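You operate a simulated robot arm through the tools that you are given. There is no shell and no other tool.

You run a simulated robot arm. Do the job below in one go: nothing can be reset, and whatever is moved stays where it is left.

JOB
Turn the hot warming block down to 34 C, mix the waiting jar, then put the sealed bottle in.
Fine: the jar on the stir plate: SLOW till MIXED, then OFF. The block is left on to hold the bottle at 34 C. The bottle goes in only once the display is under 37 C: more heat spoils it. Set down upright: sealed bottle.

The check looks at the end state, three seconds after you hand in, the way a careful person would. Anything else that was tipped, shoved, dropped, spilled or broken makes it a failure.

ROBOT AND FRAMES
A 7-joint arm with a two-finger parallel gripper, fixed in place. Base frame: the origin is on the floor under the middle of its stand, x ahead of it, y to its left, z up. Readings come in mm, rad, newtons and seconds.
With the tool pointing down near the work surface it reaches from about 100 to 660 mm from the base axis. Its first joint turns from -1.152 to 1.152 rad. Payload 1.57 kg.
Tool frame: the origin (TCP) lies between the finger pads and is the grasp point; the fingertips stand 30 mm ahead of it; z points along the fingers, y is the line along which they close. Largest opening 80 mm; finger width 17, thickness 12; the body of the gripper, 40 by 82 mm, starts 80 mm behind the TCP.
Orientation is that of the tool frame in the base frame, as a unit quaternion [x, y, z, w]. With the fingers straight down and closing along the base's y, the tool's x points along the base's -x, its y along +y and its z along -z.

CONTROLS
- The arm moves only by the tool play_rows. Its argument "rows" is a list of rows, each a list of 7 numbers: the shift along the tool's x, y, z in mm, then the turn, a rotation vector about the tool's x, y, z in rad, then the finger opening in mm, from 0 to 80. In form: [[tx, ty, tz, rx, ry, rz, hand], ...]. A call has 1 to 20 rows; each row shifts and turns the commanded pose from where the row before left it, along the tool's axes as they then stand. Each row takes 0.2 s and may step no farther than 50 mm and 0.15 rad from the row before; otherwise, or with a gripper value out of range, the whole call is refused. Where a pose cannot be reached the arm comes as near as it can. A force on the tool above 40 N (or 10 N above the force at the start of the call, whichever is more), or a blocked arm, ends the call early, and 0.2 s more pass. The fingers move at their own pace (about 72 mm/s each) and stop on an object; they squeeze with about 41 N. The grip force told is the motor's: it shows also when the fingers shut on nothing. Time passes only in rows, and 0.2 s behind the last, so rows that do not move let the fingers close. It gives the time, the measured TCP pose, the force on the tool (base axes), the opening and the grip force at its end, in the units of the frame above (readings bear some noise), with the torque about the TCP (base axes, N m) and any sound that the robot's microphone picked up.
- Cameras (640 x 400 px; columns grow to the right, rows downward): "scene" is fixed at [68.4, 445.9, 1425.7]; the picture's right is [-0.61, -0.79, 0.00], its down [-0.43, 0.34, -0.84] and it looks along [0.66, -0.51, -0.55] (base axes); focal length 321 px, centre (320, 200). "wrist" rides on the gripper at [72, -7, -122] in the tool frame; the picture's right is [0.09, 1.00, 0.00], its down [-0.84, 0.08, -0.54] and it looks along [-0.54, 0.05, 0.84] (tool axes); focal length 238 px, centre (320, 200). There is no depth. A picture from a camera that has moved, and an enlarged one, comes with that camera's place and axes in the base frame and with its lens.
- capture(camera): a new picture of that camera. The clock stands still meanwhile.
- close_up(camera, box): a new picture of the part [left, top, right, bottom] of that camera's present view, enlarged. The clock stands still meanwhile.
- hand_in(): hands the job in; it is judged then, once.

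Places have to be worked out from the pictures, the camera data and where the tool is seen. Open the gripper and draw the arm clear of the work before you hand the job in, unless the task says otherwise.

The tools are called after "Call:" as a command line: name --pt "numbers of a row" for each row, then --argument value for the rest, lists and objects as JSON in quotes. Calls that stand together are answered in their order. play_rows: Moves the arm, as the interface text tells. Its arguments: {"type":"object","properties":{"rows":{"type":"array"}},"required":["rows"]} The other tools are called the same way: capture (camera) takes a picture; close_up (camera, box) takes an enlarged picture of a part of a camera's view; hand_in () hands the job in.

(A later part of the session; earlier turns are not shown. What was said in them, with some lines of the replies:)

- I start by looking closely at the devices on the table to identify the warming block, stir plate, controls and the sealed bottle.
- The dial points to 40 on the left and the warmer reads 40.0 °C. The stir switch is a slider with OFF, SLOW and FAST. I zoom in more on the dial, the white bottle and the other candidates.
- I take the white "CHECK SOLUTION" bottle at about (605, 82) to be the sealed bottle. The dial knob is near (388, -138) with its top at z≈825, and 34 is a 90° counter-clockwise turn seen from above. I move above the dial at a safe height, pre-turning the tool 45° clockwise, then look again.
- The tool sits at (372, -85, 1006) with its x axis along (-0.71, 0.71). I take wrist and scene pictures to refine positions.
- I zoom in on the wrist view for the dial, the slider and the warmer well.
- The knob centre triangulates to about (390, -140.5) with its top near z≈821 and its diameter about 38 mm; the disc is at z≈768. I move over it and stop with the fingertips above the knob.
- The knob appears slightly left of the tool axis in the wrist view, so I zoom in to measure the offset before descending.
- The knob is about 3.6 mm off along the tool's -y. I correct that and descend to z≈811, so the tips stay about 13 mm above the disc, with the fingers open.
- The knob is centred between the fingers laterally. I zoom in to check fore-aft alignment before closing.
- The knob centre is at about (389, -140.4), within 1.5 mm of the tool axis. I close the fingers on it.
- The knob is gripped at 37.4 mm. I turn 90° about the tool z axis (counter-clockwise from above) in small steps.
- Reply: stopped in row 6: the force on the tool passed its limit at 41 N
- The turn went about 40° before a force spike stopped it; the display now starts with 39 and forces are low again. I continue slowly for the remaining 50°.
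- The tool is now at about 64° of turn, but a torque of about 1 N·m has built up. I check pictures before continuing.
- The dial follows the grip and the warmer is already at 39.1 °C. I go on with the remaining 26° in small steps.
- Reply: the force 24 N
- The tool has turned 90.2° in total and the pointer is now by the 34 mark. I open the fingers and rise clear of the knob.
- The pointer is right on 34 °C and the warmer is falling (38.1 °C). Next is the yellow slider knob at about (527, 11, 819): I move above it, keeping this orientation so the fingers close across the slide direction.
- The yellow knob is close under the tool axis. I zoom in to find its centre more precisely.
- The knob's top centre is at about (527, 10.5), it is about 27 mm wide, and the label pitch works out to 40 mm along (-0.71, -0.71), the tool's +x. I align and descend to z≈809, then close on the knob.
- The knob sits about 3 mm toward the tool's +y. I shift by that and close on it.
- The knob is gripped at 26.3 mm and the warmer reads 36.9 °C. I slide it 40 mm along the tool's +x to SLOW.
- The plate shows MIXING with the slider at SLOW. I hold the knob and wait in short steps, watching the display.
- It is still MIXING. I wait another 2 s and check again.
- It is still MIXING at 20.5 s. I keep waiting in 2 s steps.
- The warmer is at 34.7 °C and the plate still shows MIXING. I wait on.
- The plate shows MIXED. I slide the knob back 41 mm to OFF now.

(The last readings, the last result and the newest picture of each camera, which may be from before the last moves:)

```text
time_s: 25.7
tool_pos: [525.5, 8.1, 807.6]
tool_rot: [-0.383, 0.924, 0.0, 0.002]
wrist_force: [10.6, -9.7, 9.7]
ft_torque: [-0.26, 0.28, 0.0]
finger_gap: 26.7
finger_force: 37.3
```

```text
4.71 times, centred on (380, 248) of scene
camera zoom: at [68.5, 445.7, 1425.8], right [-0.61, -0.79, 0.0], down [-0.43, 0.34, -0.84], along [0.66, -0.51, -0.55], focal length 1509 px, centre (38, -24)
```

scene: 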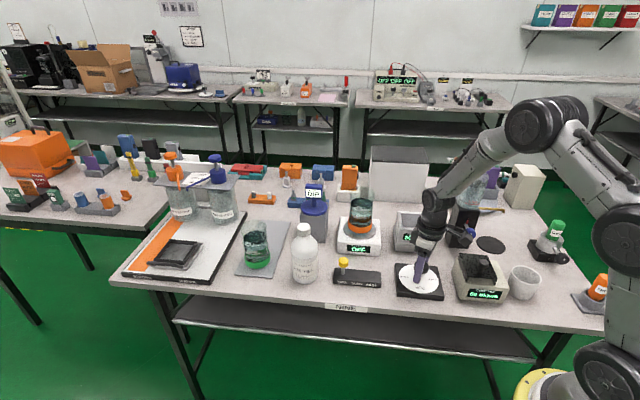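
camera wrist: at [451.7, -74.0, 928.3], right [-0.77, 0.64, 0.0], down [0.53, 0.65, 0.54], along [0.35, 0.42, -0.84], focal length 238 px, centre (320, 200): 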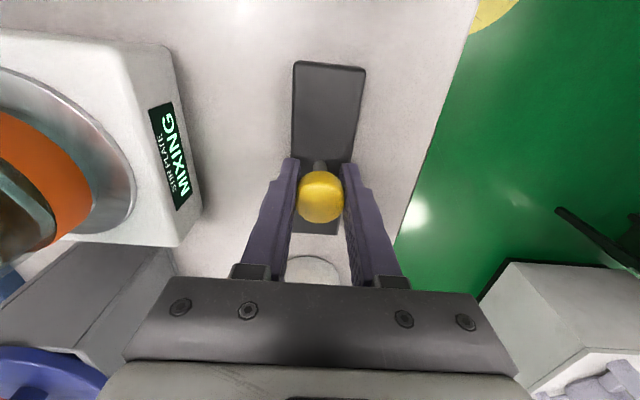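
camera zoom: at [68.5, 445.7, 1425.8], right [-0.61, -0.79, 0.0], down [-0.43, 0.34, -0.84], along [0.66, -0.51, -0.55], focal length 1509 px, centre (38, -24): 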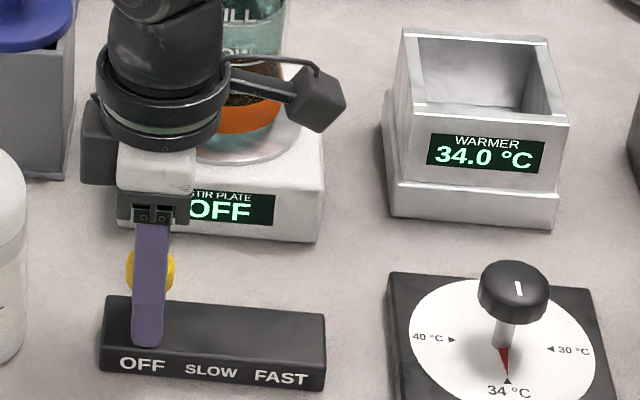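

The plate is OFF and the warmer holds 34.0 °C. I nudge 1.5 mm more to seat the slider, then open and rise straight up above the bottle's height.

Call:
play_rows --pt "-1.5 0 0 0 0 0 20" --pt "0 0 0 0 0 0 40" --pt "0 0 0 0 0 0 60" --pt "0 0 0 0 0 0 60" --pt "0 0 -20 0 0 0 60" --pt "0 0 -40 0 0 0 60" --pt "0 0 -45 0 0 0 60" --pt "0 0 -45 0 0 0 60" --pt "0 0 -45 0 0 0 60" --pt "0 0 0 0 0 0 60"

Call:
capture --camera "wrist"

Call:
close_up --camera "scene" --box '[275, 205, 445, 300]'

```text
time_s: 27.9
tool_pos: [525.0, 13.8, 1003.4]
tool_rot: [-0.384, 0.923, -0.001, 0.001]
wrist_force: [0.2, 0.6, -0.2]
ft_torque: [0.04, 0.03, -0.01]
finger_gap: 59.9
finger_force: 0.1
```

```text
taken
camera wrist: at [479.8, -41.7, 1124.5], right [-0.77, 0.64, 0.0], down [0.53, 0.65, 0.54], along [0.35, 0.42, -0.84], focal length 238 px, centre (320, 200)
```

wrist: 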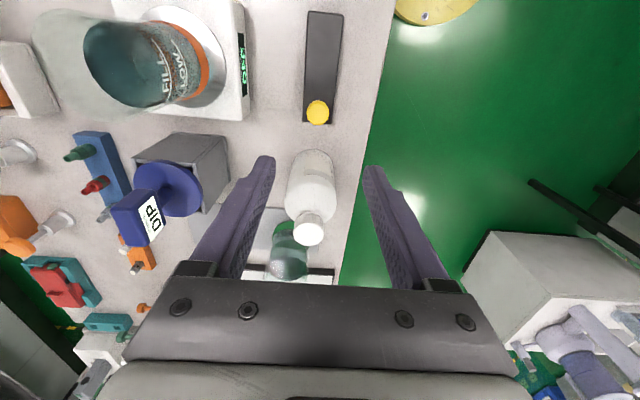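

```text
3.76 times, centred on (360, 252) of scene
camera zoom: at [68.4, 445.9, 1425.7], right [-0.61, -0.79, 0.0], down [-0.43, 0.34, -0.84], along [0.66, -0.51, -0.55], focal length 1207 px, centre (169, 2)
```

zoom: 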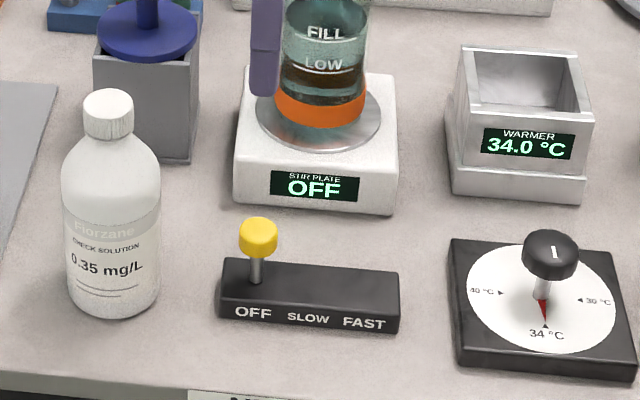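

All settings look right. Now I measure the bottle cap in both cameras.

Call:
close_up --camera "wrist" --box '[270, 140, 360, 255]'

Call:
close_up --camera "scene" --box '[280, 215, 330, 250]'

Call:
close_up --camera "scene" --box '[280, 215, 340, 290]'

```text
3.48 times, centred on (315, 198) of wrist
camera zoom: at [479.8, -41.7, 1124.5], right [-0.77, 0.64, 0.0], down [0.53, 0.65, 0.54], along [0.35, 0.42, -0.84], focal length 829 px, centre (337, 209)
```

zoom: 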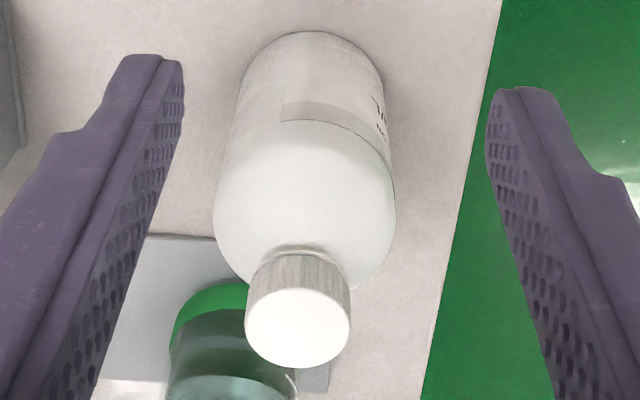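

```text
11.43 times, centred on (305, 232) of scene
camera zoom: at [68.4, 445.9, 1425.7], right [-0.61, -0.79, 0.0], down [-0.43, 0.34, -0.84], along [0.66, -0.51, -0.55], focal length 3665 px, centre (491, -171)
```

zoom: 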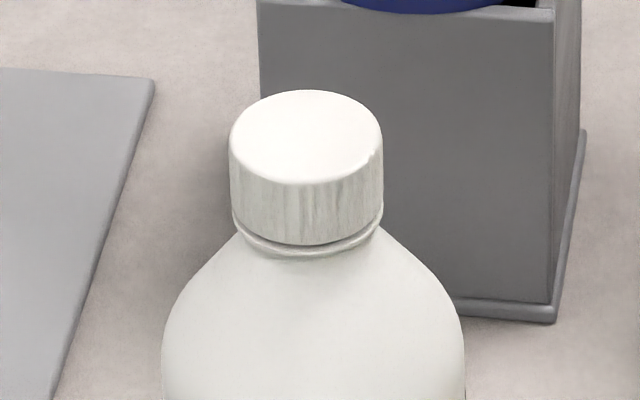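

```text
5.33 times, centred on (310, 252) of scene
camera zoom: at [68.4, 445.9, 1425.7], right [-0.61, -0.79, 0.0], down [-0.43, 0.34, -0.84], along [0.66, -0.51, -0.55], focal length 1710 px, centre (373, -80)
```

zoom: 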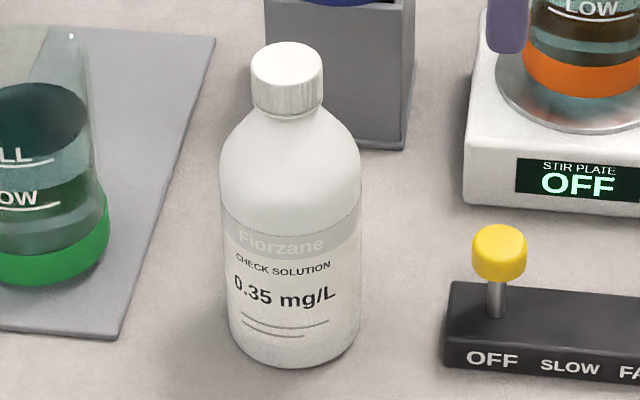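

The cap is about 34 mm wide and 16 mm tall, with its top centre at about (602.5, 85.3, 921). I move above it at the present height with the fingers open to 70 mm and verify.

Call:
play_rows --pt "-35.2 -1.6 0 0 0 0 70" --pt "-35.2 -1.6 0 0 0 0 70" --pt "-35.1 -1.5 0 0 0 0 70" --pt "0 0 0 0 0 0 70" --pt "0 0 0 0 0 0 70"

Call:
close_up --camera "wrist" --box '[240, 90, 400, 250]'

Call:
close_up --camera "scene" --box '[270, 160, 370, 290]'

```text
time_s: 29.1
tool_pos: [604.1, 84.8, 1001.9]
tool_rot: [-0.384, 0.923, 0.0, 0.002]
wrist_force: [-0.3, 0.1, 0.2]
ft_torque: [0.02, -0.02, 0.03]
finger_gap: 70.2
finger_force: 0.0
```

```text
2.50 times, centred on (320, 170) of wrist
camera zoom: at [559.4, 29.6, 1123.6], right [-0.77, 0.64, 0.0], down [0.53, 0.65, 0.54], along [0.35, 0.42, -0.84], focal length 596 px, centre (320, 275)
```

zoom: 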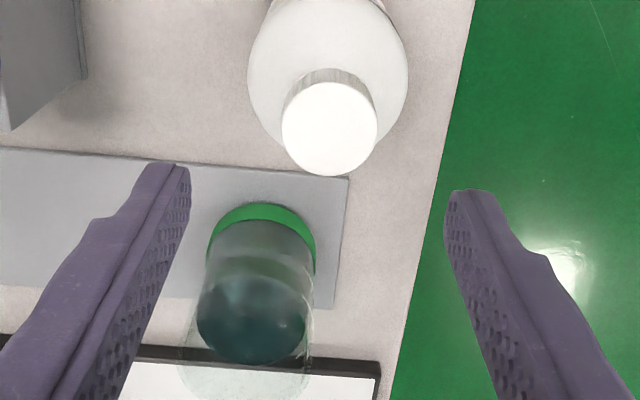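

```text
3.08 times, centred on (320, 225) of scene
camera zoom: at [68.4, 445.9, 1425.7], right [-0.61, -0.79, 0.0], down [-0.43, 0.34, -0.84], along [0.66, -0.51, -0.55], focal length 987 px, centre (320, 123)
```

zoom: 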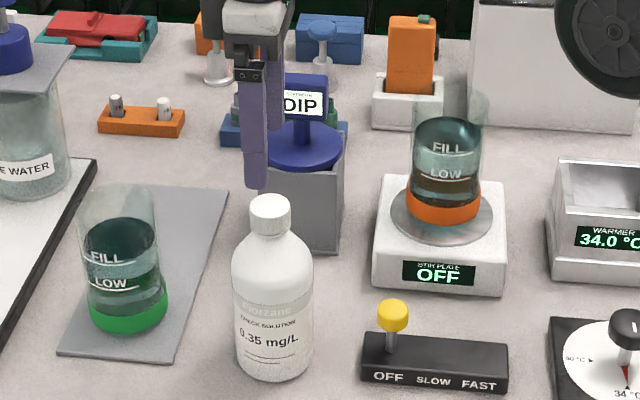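

The cap is centred within about 2 mm. I correct and descend to z≈934, so the fingertips come to just below the cap's lower edge.

Call:
play_rows --pt "0.9 2.0 0 0 0 0 70" --pt "0 0 24 0 0 0 70" --pt "0 0 24 0 0 0 70" --pt "0 0 20 0 0 0 70" --pt "0 0 0 0 0 0 70"

Call:
close_up --camera "wrist" --box '[240, 90, 400, 250]'

Call:
close_up --camera "scene" --box '[280, 190, 340, 250]'

```text
time_s: 30.3
tool_pos: [601.5, 85.5, 935.3]
tool_rot: [-0.383, 0.924, -0.001, 0.002]
wrist_force: [1.1, 0.8, 1.1]
ft_torque: [0.0, 0.02, -0.01]
finger_gap: 70.1
finger_force: 0.1
```

```text
2.50 times, centred on (320, 170) of wrist
camera zoom: at [556.5, 30.2, 1056.6], right [-0.77, 0.64, 0.0], down [0.53, 0.65, 0.54], along [0.35, 0.42, -0.84], focal length 596 px, centre (320, 275)
```

zoom: 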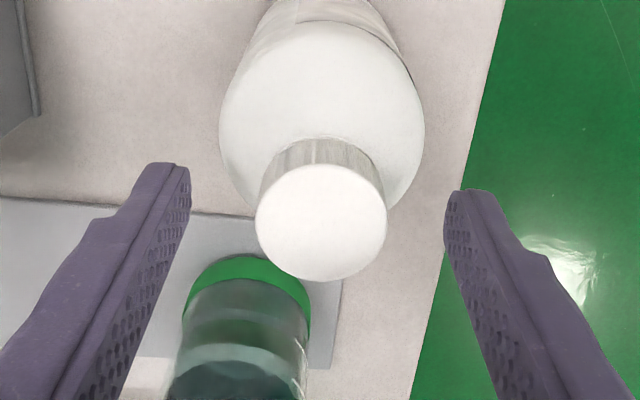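

```text
6.67 times, centred on (310, 220) of scene
camera zoom: at [68.4, 445.9, 1425.7], right [-0.61, -0.79, 0.0], down [-0.43, 0.34, -0.84], along [0.66, -0.51, -0.55], focal length 2138 px, centre (387, 67)
```

zoom: 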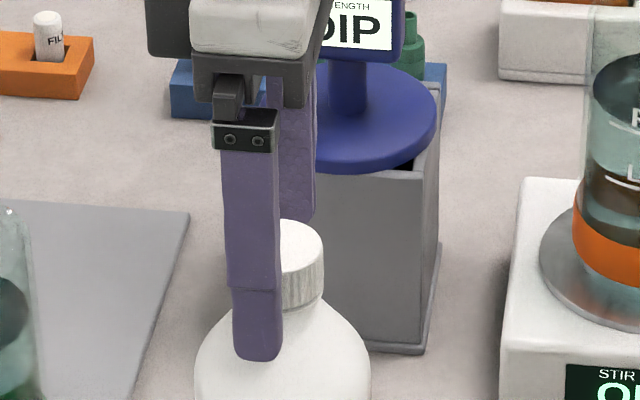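

The cap centre (602, 85.1) coincides with the tool axis. I close on the cap.

Call:
play_rows --pt "0 0 0 0 0 0 50" --pt "0 0 0 0 0 0 25" --pt "0 0 0 0 0 0 25" --pt "0 0 0 0 0 0 25" --pt "0 0 0 0 0 0 25"

Call:
close_up --camera "scene" --box '[280, 190, 340, 290]'

Call:
close_up --camera "wrist" --box '[240, 90, 400, 250]'

```text
time_s: 31.5
tool_pos: [602.0, 86.8, 935.9]
tool_rot: [-0.384, 0.923, -0.001, 0.002]
wrist_force: [-0.8, 1.8, 1.1]
ft_torque: [0.03, 0.06, 0.05]
finger_gap: 33.2
finger_force: 41.0
```

```text
4.00 times, centred on (310, 240) of scene
camera zoom: at [68.4, 445.9, 1425.7], right [-0.61, -0.79, 0.0], down [-0.43, 0.34, -0.84], along [0.66, -0.51, -0.55], focal length 1283 px, centre (360, 40)
```

zoom: 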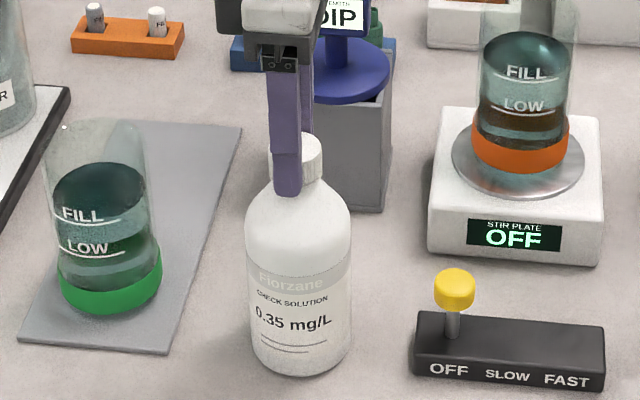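

```text
2.50 times, centred on (320, 170) of wrist
camera zoom: at [556.4, 30.3, 1056.8], right [-0.77, 0.64, 0.0], down [0.53, 0.65, 0.54], along [0.35, 0.42, -0.84], focal length 596 px, centre (320, 275)
```

zoom: 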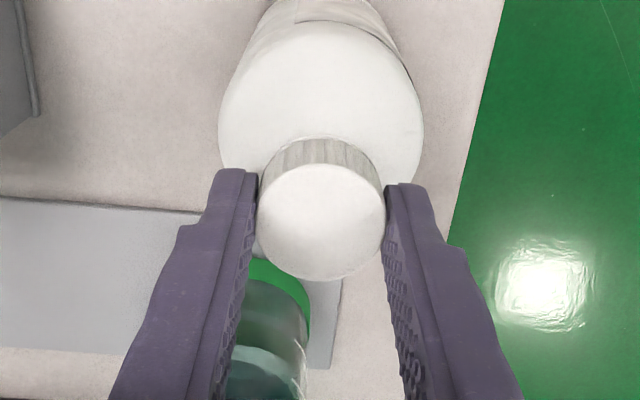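

The cap is held at 33.2 mm with 41 N. I lift gently 20 mm and check the load.

Call:
play_rows --pt "0 0 -5 0 0 0 25" --pt "0 0 -5 0 0 0 25" --pt "0 0 -10 0 0 0 25" --pt "0 0 0 0 0 0 25"

Call:
close_up --camera "scene" --box '[280, 190, 340, 290]'

```text
time_s: 32.5
tool_pos: [600.8, 84.7, 956.1]
tool_rot: [-0.383, 0.924, 0.0, 0.001]
wrist_force: [0.0, -0.7, -4.2]
ft_torque: [0.01, -0.01, 0.0]
finger_gap: 32.9
finger_force: 41.2
```

```text
4.00 times, centred on (310, 240) of scene
camera zoom: at [68.5, 445.9, 1425.7], right [-0.61, -0.79, 0.0], down [-0.43, 0.34, -0.84], along [0.66, -0.51, -0.55], focal length 1283 px, centre (360, 40)
```

zoom: 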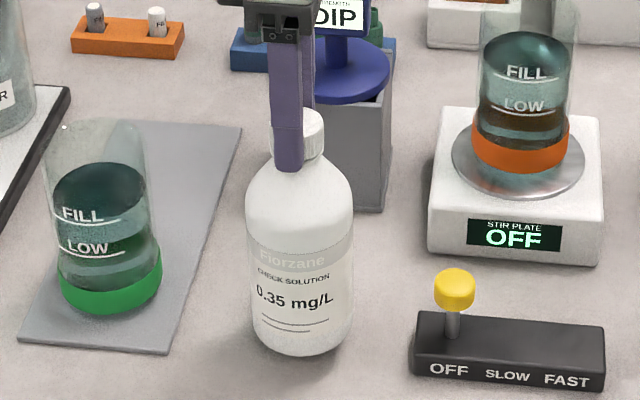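

The bottle weighs about 4 N and is held firmly. Before carrying it, I measure the warmer's well closely in the scene view.

Call:
close_up --camera "scene" --box '[385, 202, 445, 258]'

Call:
capture --camera "scene"

```text
7.14 times, centred on (415, 230) of scene
camera zoom: at [68.5, 445.9, 1425.7], right [-0.61, -0.79, 0.0], down [-0.43, 0.34, -0.84], along [0.66, -0.51, -0.55], focal length 2291 px, centre (-359, -14)
```

zoom: 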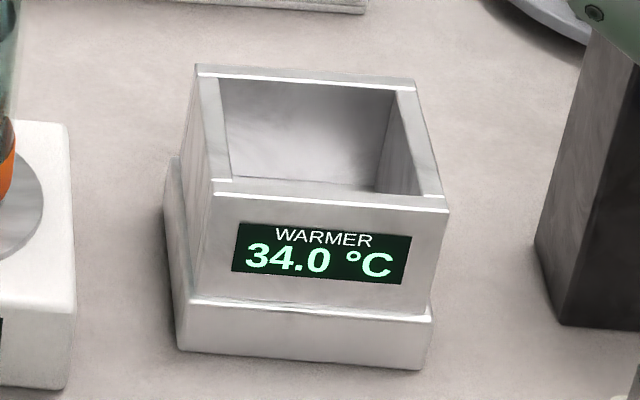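

```text
taken
```

scene: 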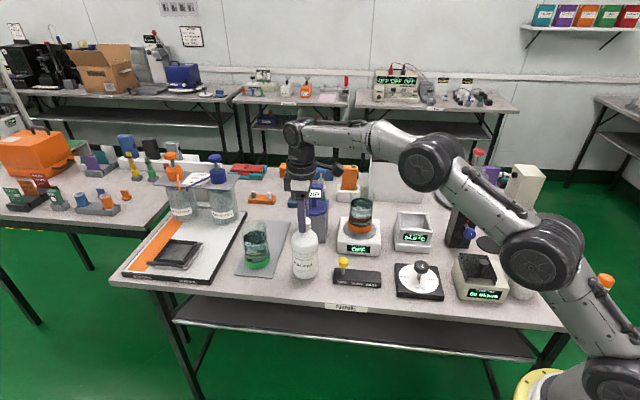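

Triangulating the rim from two views gives the well centre ≈ (515, -266), rim z≈832, opening ≈ 76 mm, against a 70 mm bottle. I lift the bottle so its base clears everything and turn the tool back to yaw 0, so the camera stays away from the flask.

Call:
play_rows --pt "0 0 -15 0 0 0 25" --pt "0 0 -25 0 0 0 25" --pt "0 0 -25 0 0 0 25" --pt "0 0 -25 0 0 0 25" --pt "0 0 -10 0 0 0.05 25" --pt "0 0 0 0 0 0.1 25" --pt "0 0 0 0 0 0.1 25" --pt "0 0 0 0 0 0.1 25" --pt "0 0 0 0 0 0.1 25" --pt "0 0 0 0 0 0.1 25" --pt "0 0 0 0 0 0.1 25" --pt "0 0 0 0 0 0.1 25" --pt "0 0 0 0 0 0.035 25" --pt "0 0 0 0 0 0 25"

Call:
capture --camera "scene"

Call:
capture --camera "wrist"

```text
time_s: 35.5
tool_pos: [601.7, 85.0, 1053.5]
tool_rot: [-0.001, 1.0, 0.0, 0.001]
wrist_force: [-0.1, -0.4, -4.8]
ft_torque: [-0.01, -0.03, 0.01]
finger_gap: 32.8
finger_force: 40.9
```

```text
taken
```

scene: 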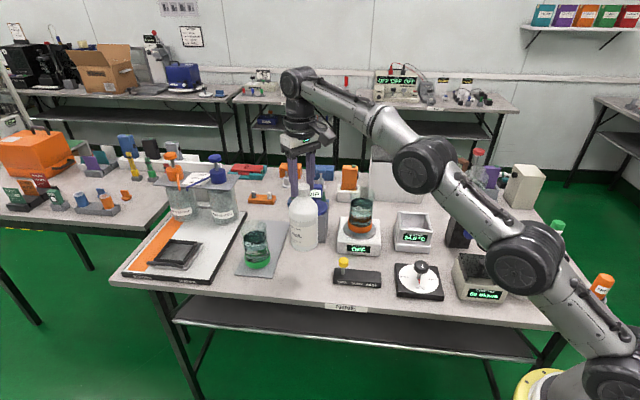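

```text
taken
camera wrist: at [530.3, 77.8, 1175.8], right [-0.09, 1.0, 0.0], down [0.84, 0.08, 0.54], along [0.54, 0.05, -0.84], focal length 238 px, centre (320, 200)
```

wrist: 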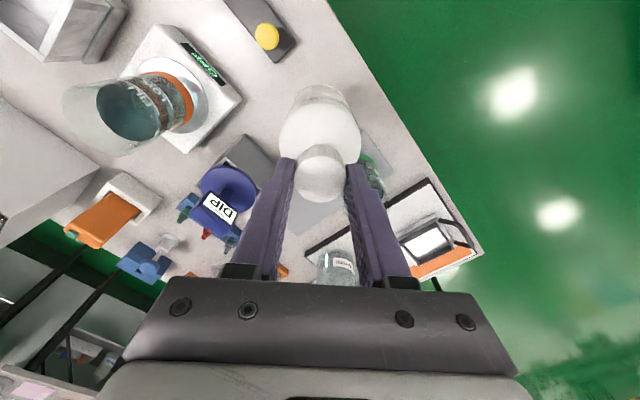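

The jar on the stir plate is at about (610, -133), so the straight path would pass too close. I detour via (465, -70), well in front of the jar, then go to above the well.

Call:
play_rows --pt "10 -11.3 0 0 0 0 25" --pt "17.1 -19.4 0 0 0 0 25" --pt "18 -20.4 0 0 0 0 25" --pt "18 -20.4 0 0 0 0 25" --pt "18 -20.4 0 0 0 0 25" --pt "18 -20.4 0 0 0 0 25" --pt "18 -20.4 0 0 0 0 25" --pt "13 -14.7 0 0 0 0 25" --pt "6.6 -7.5 0 0 0 0 25" --pt "0 0 0 0 0 0 25"

Call:
capture --camera "wrist"

Call:
capture --camera "scene"

```text
time_s: 37.7
tool_pos: [464.1, -71.9, 1055.0]
tool_rot: [0.0, 1.0, 0.0, 0.001]
wrist_force: [-0.5, -0.4, -3.5]
ft_torque: [-0.01, -0.01, 0.0]
finger_gap: 32.9
finger_force: 41.3
```

```text
taken
camera wrist: at [393.3, -79.1, 1175.8], right [-0.09, 1.0, 0.0], down [0.83, 0.08, 0.54], along [0.54, 0.05, -0.84], focal length 238 px, centre (320, 200)
```

wrist: 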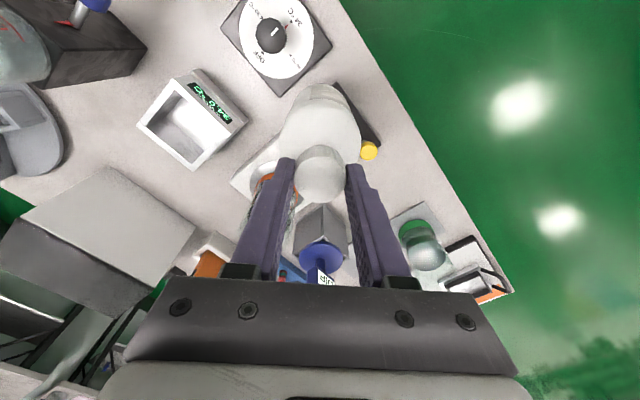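

```text
taken
```

scene: 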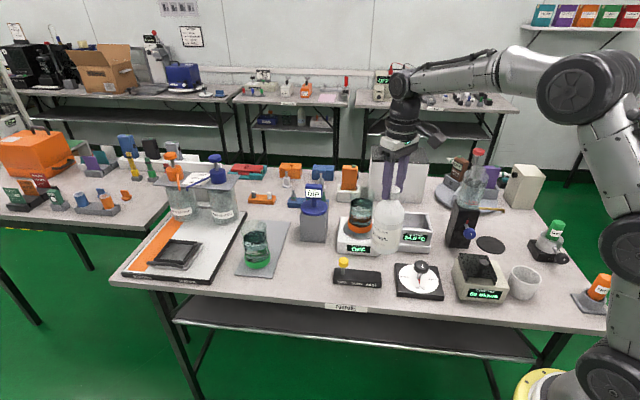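

From here the wrist camera sees the well unobstructed. I zoom in to measure it precisely.

Call:
close_up --camera "wrist" --box '[130, 60, 255, 180]'

```text
3.33 times, centred on (192, 120) of wrist
camera zoom: at [393.3, -79.1, 1175.8], right [-0.09, 1.0, 0.0], down [0.83, 0.08, 0.54], along [0.54, 0.05, -0.84], focal length 794 px, centre (745, 467)
```

zoom: 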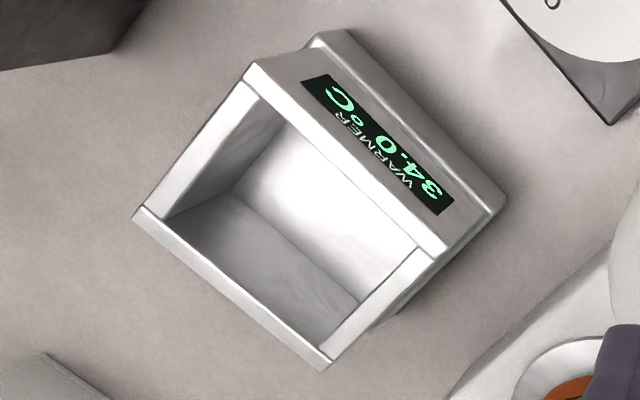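

This view gives the well centre ≈ (512–515, -265). I carry the bottle to above it at the same height and then fine-align.

Call:
play_rows --pt "-3 -12 0 0 0 0 25" --pt "-5 -20 0 0 0 0 25" --pt "-6.5 -25 0 0 0 0 25" --pt "-6.5 -25 0 0 0 0 25" --pt "-6.5 -25 0 0 0 0 25" --pt "-6.5 -25 0 0 0 0 25" --pt "-6.5 -25 0 0 0 0 25" --pt "-5.5 -20 0 0 0 0 25" --pt "-3.9 -16.6 0 0 0 0 25" --pt "0 0 0 0 0 0 25" --pt "0 0 0 0 0 0 25"

Call:
capture --camera "wrist"

Call:
close_up --camera "scene" --box '[370, 160, 460, 260]'

```text
time_s: 40.1
tool_pos: [515.7, -264.8, 1054.3]
tool_rot: [-0.001, 1.0, 0.0, 0.002]
wrist_force: [-0.2, -1.2, -3.8]
ft_torque: [0.03, 0.03, -0.02]
finger_gap: 32.9
finger_force: 40.8
```

```text
taken
camera wrist: at [445.2, -271.3, 1174.6], right [-0.09, 1.0, 0.0], down [0.84, 0.08, 0.54], along [0.54, 0.05, -0.84], focal length 238 px, centre (320, 200)
```

wrist: 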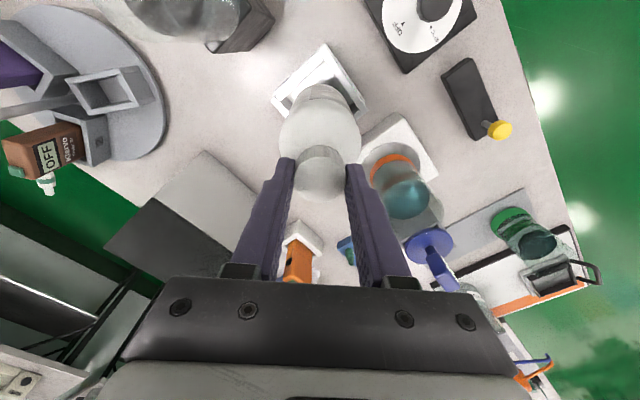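

```text
4.00 times, centred on (415, 210) of scene
camera zoom: at [68.5, 445.9, 1425.7], right [-0.61, -0.79, 0.0], down [-0.43, 0.34, -0.84], along [0.66, -0.51, -0.55], focal length 1283 px, centre (-60, 160)
```

zoom: 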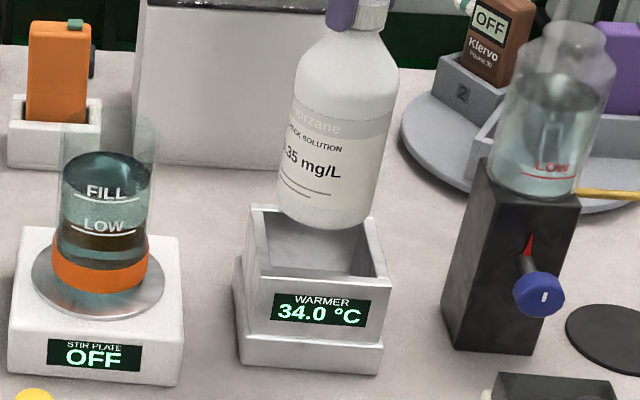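

The bottle hangs over the well. I lower 28 mm so its base is just above the rim, then check alignment from both cameras.

Call:
play_rows --pt "0 0 10 0 0 0 25" --pt "0 0 10 0 0 0 25" --pt "0 0 8 0 0 0 25" --pt "0 0 0 0 0 0 25" --pt "0 0 0 0 0 0 25"

Call:
close_up --camera "wrist" --box '[250, 30, 390, 200]'

Call:
close_up --camera "scene" --box '[385, 190, 445, 258]'

```text
time_s: 41.3
tool_pos: [514.1, -264.2, 1025.3]
tool_rot: [-0.001, 1.0, -0.001, 0.002]
wrist_force: [1.0, -1.1, -3.8]
ft_torque: [0.01, 0.01, -0.03]
finger_gap: 33.1
finger_force: 40.7
```

```text
2.35 times, centred on (320, 115) of wrist
camera zoom: at [442.7, -270.8, 1146.7], right [-0.09, 1.0, 0.0], down [0.83, 0.08, 0.54], along [0.54, 0.05, -0.84], focal length 561 px, centre (320, 400)
```

zoom: 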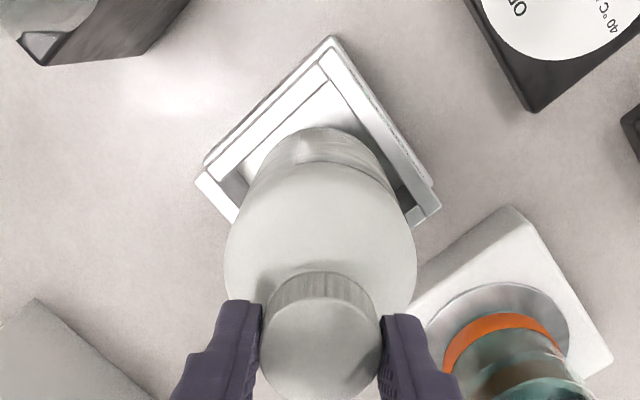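

```text
5.88 times, centred on (415, 224) of scene
camera zoom: at [68.5, 445.9, 1425.7], right [-0.61, -0.79, 0.0], down [-0.43, 0.34, -0.84], along [0.66, -0.51, -0.55], focal length 1886 px, centre (-239, 59)
```

zoom: 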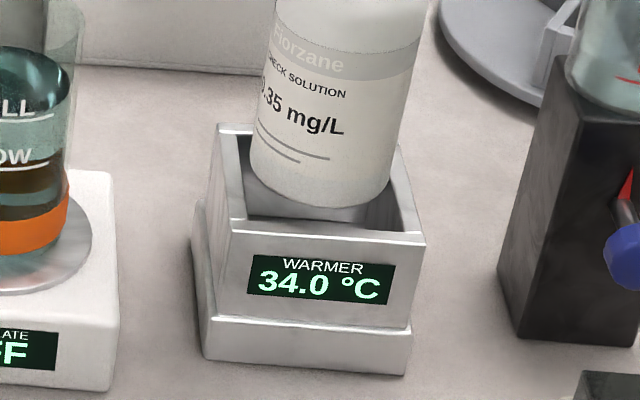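

Both views agree that the bottle's base is centred over the opening to within about 1 mm, with about 3 mm clearance. I shift 0.6 mm and lower slowly so the base just enters the well, then check.

Call:
play_rows --pt "0.6 -0.5 3 0 0 0 25" --pt "0 0 3 0 0 0 25" --pt "0 0 3 0 0 0 25" --pt "0 0 3 0 0 0 25" --pt "0 0 3 0 0 0 25" --pt "0 0 0 0 0 0 25"

Call:
close_up --camera "wrist" --box '[260, 50, 380, 150]'

Call:
close_up --camera "scene" --box '[385, 190, 445, 258]'

```text
time_s: 42.7
tool_pos: [513.3, -266.5, 1012.3]
tool_rot: [0.0, 1.0, 0.0, 0.002]
wrist_force: [0.4, 0.3, -4.7]
ft_torque: [0.01, 0.0, -0.03]
finger_gap: 32.9
finger_force: 40.6
```

```text
4.00 times, centred on (320, 100) of wrist
camera zoom: at [443.3, -272.2, 1132.4], right [-0.09, 1.0, 0.0], down [0.83, 0.08, 0.54], along [0.54, 0.05, -0.84], focal length 953 px, centre (320, 600)
```

zoom: 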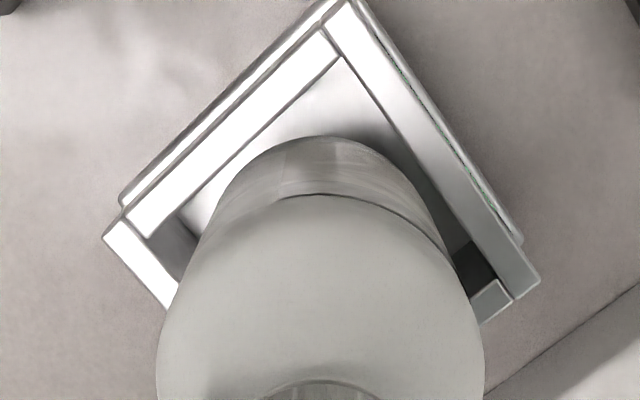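

```text
5.88 times, centred on (415, 224) of scene
camera zoom: at [68.5, 445.9, 1425.7], right [-0.61, -0.79, 0.0], down [-0.43, 0.34, -0.84], along [0.66, -0.51, -0.55], focal length 1886 px, centre (-239, 59)
```

zoom: 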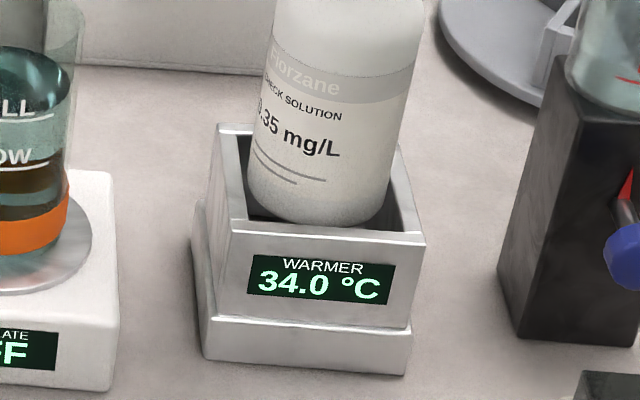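

The base is right at the rim level. The bottle appears about 2 mm too far toward the back, so I zoom further in to quantify the gaps.

Call:
close_up --camera "scene" --box '[395, 210, 432, 235]'

Call:
close_up --camera "wrist" --box '[280, 60, 360, 110]'

Call:
close_up --camera "wrist" --box '[260, 90, 310, 140]'

Call:
close_up --camera "wrist" --box '[340, 90, 390, 140]'

```text
16.00 times, centred on (414, 222) of scene
camera zoom: at [68.5, 445.9, 1425.7], right [-0.61, -0.79, 0.0], down [-0.43, 0.34, -0.84], along [0.66, -0.51, -0.55], focal length 5131 px, centre (-1176, -160)
```

zoom: 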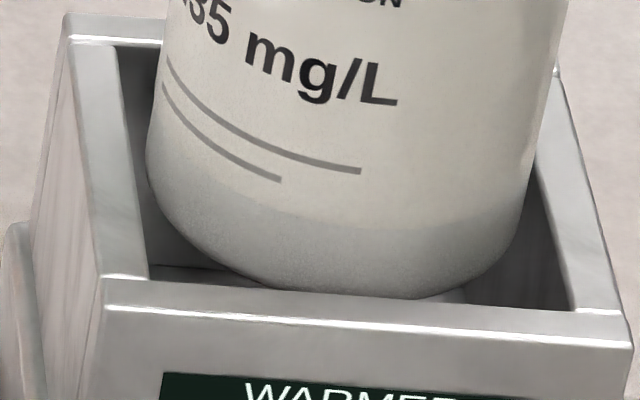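

```text
8.00 times, centred on (320, 85) of wrist
camera zoom: at [443.3, -272.2, 1132.4], right [-0.09, 1.0, 0.0], down [0.83, 0.08, 0.54], along [0.54, 0.05, -0.84], focal length 1907 px, centre (320, 1120)
```

zoom: 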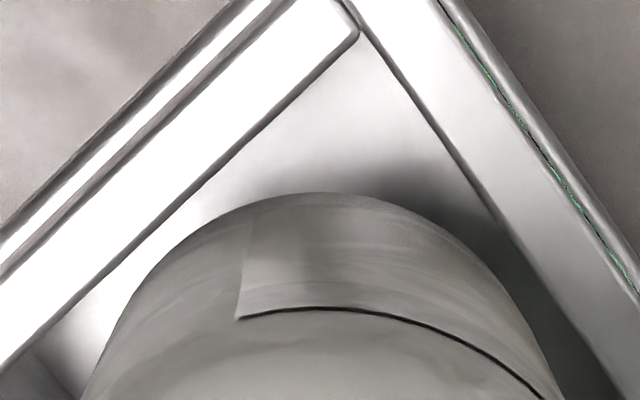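

```text
8.00 times, centred on (285, 115) of wrist
camera zoom: at [443.3, -272.2, 1132.4], right [-0.09, 1.0, 0.0], down [0.83, 0.08, 0.54], along [0.54, 0.05, -0.84], focal length 1907 px, centre (600, 880)
```

zoom: 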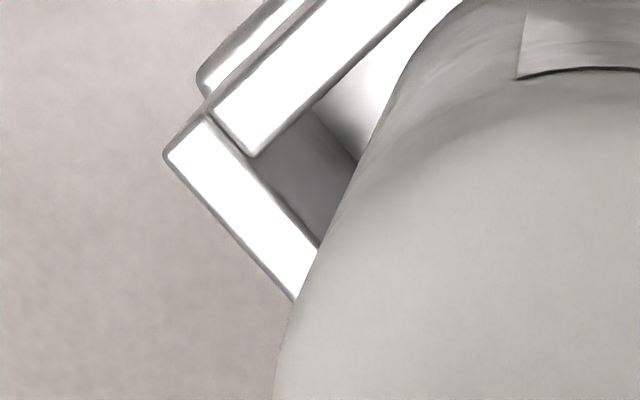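

```text
8.00 times, centred on (365, 115) of wrist
camera zoom: at [443.3, -272.2, 1132.4], right [-0.09, 1.0, 0.0], down [0.83, 0.08, 0.54], along [0.54, 0.05, -0.84], focal length 1907 px, centre (-40, 880)
```

zoom: 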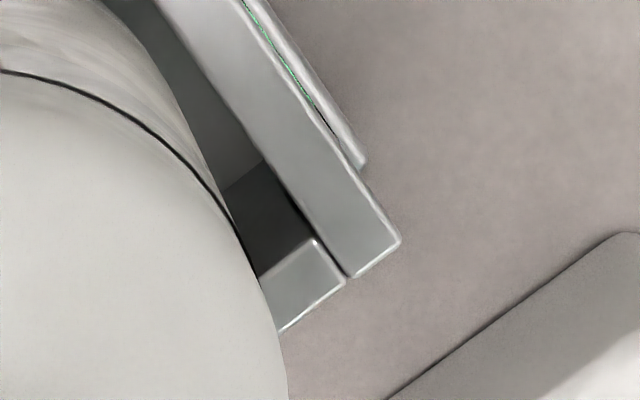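

The gaps measure about 3.2 mm front, about 1.8 mm back, and roughly equal left and right. I nudge 0.7 mm toward the front and lower slowly into the well.

Call:
play_rows --pt "0.5 0.5 0 0 0 0 25" --pt "0 0 3 0 0 0 25" --pt "0 0 3 0 0 0 25" --pt "0 0 4 0 0 0 25" --pt "0 0 4 0 0 0 25" --pt "0 0 4 0 0 0 25" --pt "0 0 0 0 0 0 25"

Call:
close_up --camera "scene" --box '[385, 190, 445, 258]'

Call:
close_up --camera "wrist" --box '[260, 50, 380, 150]'

```text
time_s: 44.3
tool_pos: [512.7, -264.3, 994.9]
tool_rot: [0.0, 1.0, 0.0, 0.002]
wrist_force: [-0.1, 0.3, -4.5]
ft_torque: [0.01, 0.05, -0.02]
finger_gap: 32.9
finger_force: 40.8
```

```text
5.88 times, centred on (415, 224) of scene
camera zoom: at [68.5, 445.9, 1425.7], right [-0.61, -0.79, 0.0], down [-0.43, 0.34, -0.84], along [0.66, -0.51, -0.55], focal length 1886 px, centre (-239, 59)
```

zoom: 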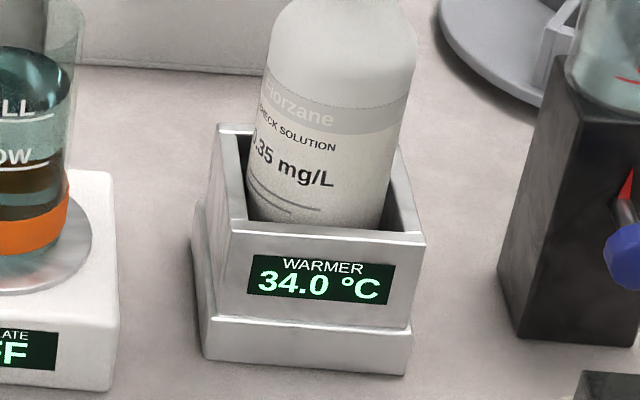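

```text
4.00 times, centred on (320, 100) of wrist
camera zoom: at [442.4, -270.9, 1115.1], right [-0.09, 1.0, 0.0], down [0.83, 0.08, 0.54], along [0.54, 0.05, -0.84], focal length 953 px, centre (320, 600)
```

zoom: 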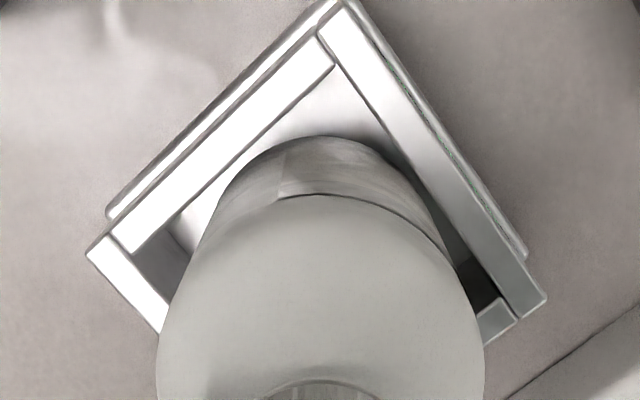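

The bottle is about 20 mm into the well with no side force. I keep lowering in small steps, watching for floor contact.

Call:
play_rows --pt "0 0 4 0 0 0 25" --pt "0 0 4 0 0 0 25" --pt "0 0 4 0 0 0 25" --pt "0 0 3 0 0 0 25" --pt "0 0 0 0 0 0 25"

```text
time_s: 45.5
tool_pos: [514.3, -264.8, 978.3]
tool_rot: [-0.001, 1.0, 0.001, 0.003]
wrist_force: [-0.8, -1.4, -3.8]
ft_torque: [0.0, -0.05, 0.01]
finger_gap: 32.9
finger_force: 41.0
```

There is no contact yet at z≈978. I continue in finer steps.

Call:
play_rows --pt "0 0 3 0 0 0 25" --pt "0 0 3 0 0 0 25" --pt "0 0 2 0 0 0 25" --pt "0 0 2 0 0 0 25" --pt "0 0 0 0 0 0 25"

```text
time_s: 46.7
tool_pos: [514.1, -265.4, 970.2]
tool_rot: [0.0, 1.0, 0.0, 0.002]
wrist_force: [-0.3, 0.8, -4.3]
ft_torque: [0.11, 0.03, 0.04]
finger_gap: 33.1
finger_force: 41.0
```

Still free at z≈970. I lower further in 2 mm steps.

Call:
play_rows --pt "0 0 2 0 0 0 25" --pt "0 0 2 0 0 0 25" --pt "0 0 2 0 0 0 25" --pt "0 0 2 0 0 0 25" --pt "0 0 0 0 0 0 25"

Call:
close_up --camera "scene" --box '[385, 180, 445, 258]'

```text
time_s: 47.9
tool_pos: [513.6, -265.9, 965.8]
tool_rot: [0.0, 1.0, -0.003, 0.005]
wrist_force: [-10.3, 4.7, 27.6]
ft_torque: [0.28, 1.06, 0.0]
finger_gap: 32.8
finger_force: 41.0
```

```text
5.13 times, centred on (415, 219) of scene
camera zoom: at [67.8, 446.3, 1425.6], right [-0.61, -0.79, 0.0], down [-0.43, 0.34, -0.84], along [0.66, -0.51, -0.55], focal length 1645 px, centre (-167, 103)
```

zoom: 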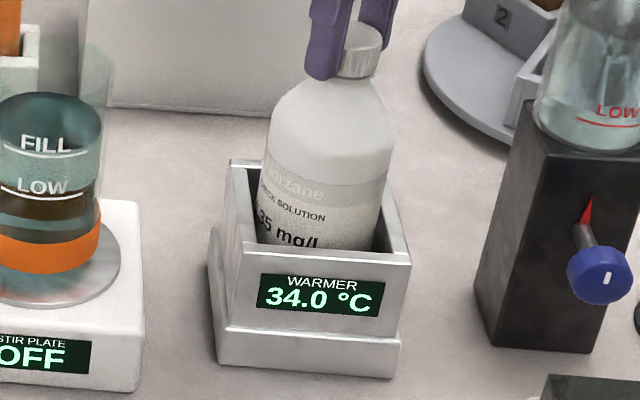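

The floor is reached at z≈966 (bottle base ≈782, matching the well floor seen earlier) with about 30 N of press. I back the command off 3 mm to relieve the load before releasing.

Call:
play_rows --pt "0 0 -1.5 0 0 0 25" --pt "0 0 -1.3 0 0 0 25" --pt "0 0 0 0 0 0 25" --pt "0 0 0 0 0 0 25"

```text
time_s: 48.9
tool_pos: [514.5, -266.3, 966.5]
tool_rot: [-0.001, 1.0, -0.002, 0.003]
wrist_force: [-2.7, -1.6, 18.9]
ft_torque: [-0.28, -0.3, -0.03]
finger_gap: 32.8
finger_force: 40.8
```

It still presses with 19 N. I back off another 1.5 mm.

Call:
play_rows --pt "0 0 -0.8 0 0 0 25" --pt "0 0 -0.7 0 0 0 25" --pt "0 0 0 0 0 0 25" --pt "0 0 0 0 0 0 25"

Call:
close_up --camera "scene" --box '[385, 180, 445, 258]'

Call:
close_up --camera "wrist" --box '[240, 40, 400, 220]'

```text
time_s: 49.9
tool_pos: [514.5, -265.4, 965.2]
tool_rot: [-0.001, 1.0, 0.001, 0.002]
wrist_force: [4.1, -3.3, 10.3]
ft_torque: [-0.32, -1.21, -0.19]
finger_gap: 32.8
finger_force: 41.1
```

```text
5.13 times, centred on (415, 219) of scene
camera zoom: at [68.4, 445.9, 1425.7], right [-0.61, -0.79, 0.0], down [-0.43, 0.34, -0.84], along [0.66, -0.51, -0.55], focal length 1645 px, centre (-167, 103)
```

zoom: 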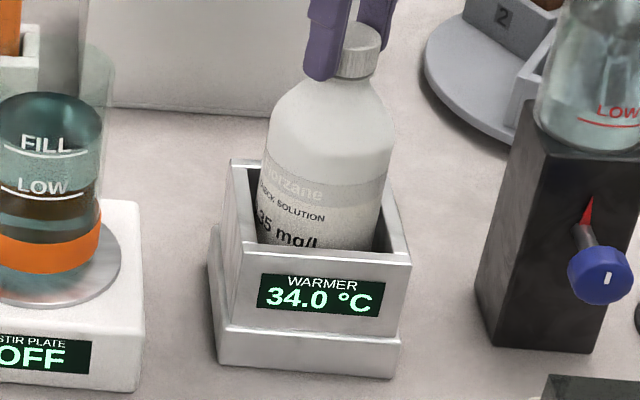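

```text
2.22 times, centred on (320, 130) of wrist
camera zoom: at [443.3, -271.3, 1086.4], right [-0.09, 1.0, 0.0], down [0.83, 0.08, 0.55], along [0.54, 0.05, -0.84], focal length 530 px, centre (320, 356)
```

zoom: 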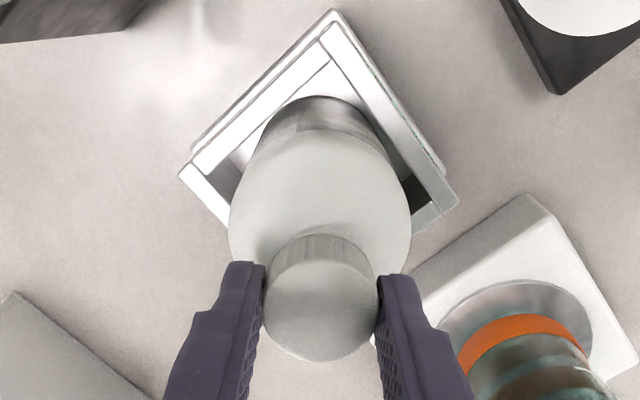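

The residual force is down to about 10 N and the bottle sits upright in the well. I ease off 1 mm more, open the fingers and rise straight up.

Call:
play_rows --pt "0 0 -0.8 0 0 0 25" --pt "0 0 0 0 0 0 25" --pt "0 0 0 0 0 0 40" --pt "0 0 0 0 0 0 60" --pt "0 0 0 0 0 0 70" --pt "0 0 0 0 0 0 70"

Call:
close_up --camera "scene" --box '[385, 180, 445, 258]'

Call:
capture --camera "wrist"

```text
time_s: 51.3
tool_pos: [514.0, -264.4, 967.4]
tool_rot: [-0.001, 1.0, 0.0, 0.002]
wrist_force: [-0.2, 0.4, -0.9]
ft_torque: [0.01, 0.02, -0.02]
finger_gap: 70.1
finger_force: 0.1
```

```text
5.13 times, centred on (415, 219) of scene
camera zoom: at [68.4, 445.9, 1425.7], right [-0.61, -0.79, 0.0], down [-0.43, 0.34, -0.84], along [0.66, -0.51, -0.55], focal length 1645 px, centre (-167, 103)
```

zoom: 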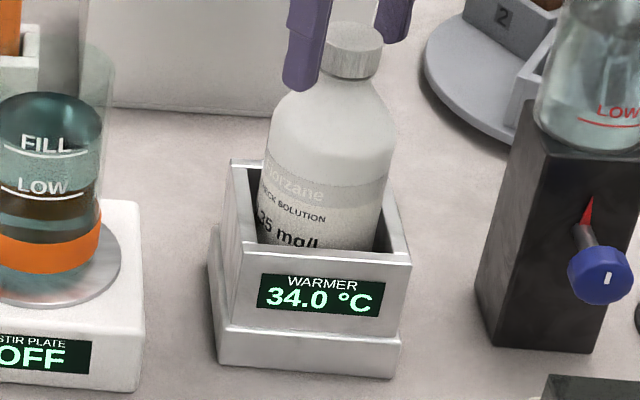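

```text
taken
camera wrist: at [443.4, -271.6, 1086.9], right [-0.09, 1.0, 0.0], down [0.83, 0.08, 0.54], along [0.54, 0.05, -0.84], focal length 238 px, centre (320, 200)
```

wrist: 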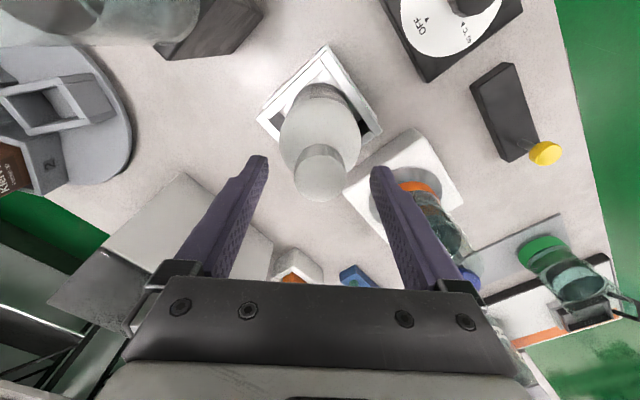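

The bottle is released and stands upright in the block, which shows 34.0 °C. I raise the arm straight up and draw it back to a clear spot.

Call:
play_rows --pt "0 0 -15 0 0 0 70" --pt "0 0 -30 0 0 0 70" --pt "0 0 -40 0 0 0 70" --pt "0 0 -40 0 0 0 70" --pt "0 0 -40 0 0 0 70" --pt "0 0 -30 0 0 0 70" --pt "30 30 0 0 0 0 70" --pt "30 35 0 0 0 0 70" --pt "30 35 0 0 0 0 70" --pt "30 35 0 0 0 0 70" --pt "20 35 0 0 0 0 70" --pt "0 30 0 0 0 0 70" --pt "0 0 0 0 0 0 70"

Call:
capture --camera "scene"

Call:
close_up --camera "scene" --box '[325, 180, 465, 300]'

Call:
capture --camera "wrist"

```text
time_s: 54.1
tool_pos: [358.5, -59.0, 1152.7]
tool_rot: [-0.001, 1.0, 0.0, 0.002]
wrist_force: [0.7, -0.1, -0.5]
ft_torque: [-0.01, 0.0, -0.01]
finger_gap: 70.0
finger_force: 0.0
out of reach, approached as far as the arm can: row 6
```

```text
taken
```

scene: 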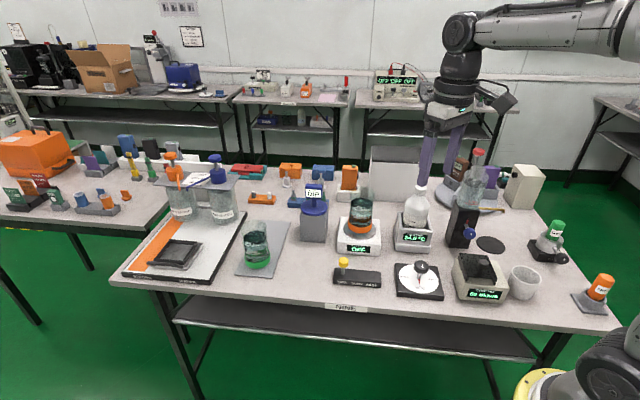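

```text
3.33 times, centred on (395, 240) of scene
camera zoom: at [68.4, 445.9, 1425.7], right [-0.61, -0.79, 0.0], down [-0.43, 0.34, -0.84], along [0.66, -0.51, -0.55], focal length 1069 px, centre (70, 67)
```

zoom: 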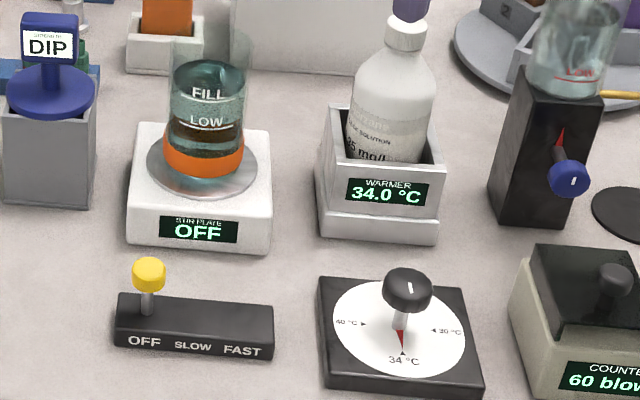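

```text
taken
camera wrist: at [288.0, -65.0, 1272.6], right [-0.09, 1.0, 0.0], down [0.83, 0.08, 0.54], along [0.54, 0.05, -0.84], focal length 238 px, centre (320, 200)
```

wrist: 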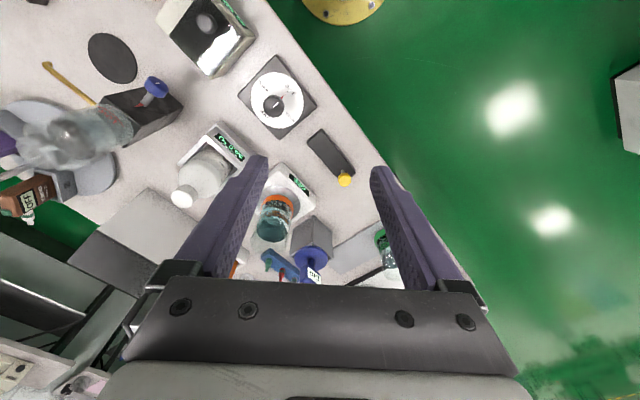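

The final pictures show the dial at 34 °C, the warmer steady at 34.0 °C with the bottle upright in it, the stir plate OFF after MIXED, and nothing else moved. The gripper is open and the arm is clear, so I hand in.

Call:
hand_in

```text
The job is handed in.
```

The job is done and handed in; I don't have the check's result.

- **Warming block:** I turned the dial from 40 °C to the 34 °C mark. The display fell to 34.0 °C and stayed there, and the block is left on.
- **Jar:** I ran the stir plate on SLOW until it showed MIXED, about 8 to 10 seconds, then switched it back to OFF.
- **Bottle:** I took the white "CHECK SOLUTION 0.35 mg/L" bottle to be the sealed one. It went into the block with the display at 34.0 °C, and it stands upright on the well floor. It pressed on the floor with roughly 30 N for a moment before I eased off and let go.

The force limit stopped the arm once while it was turning the dial. I finished that turn in smaller steps, and the pointer sits on 34. In the last pictures nothing else looks tipped, moved or spilled, and the arm is clear with the gripper open.
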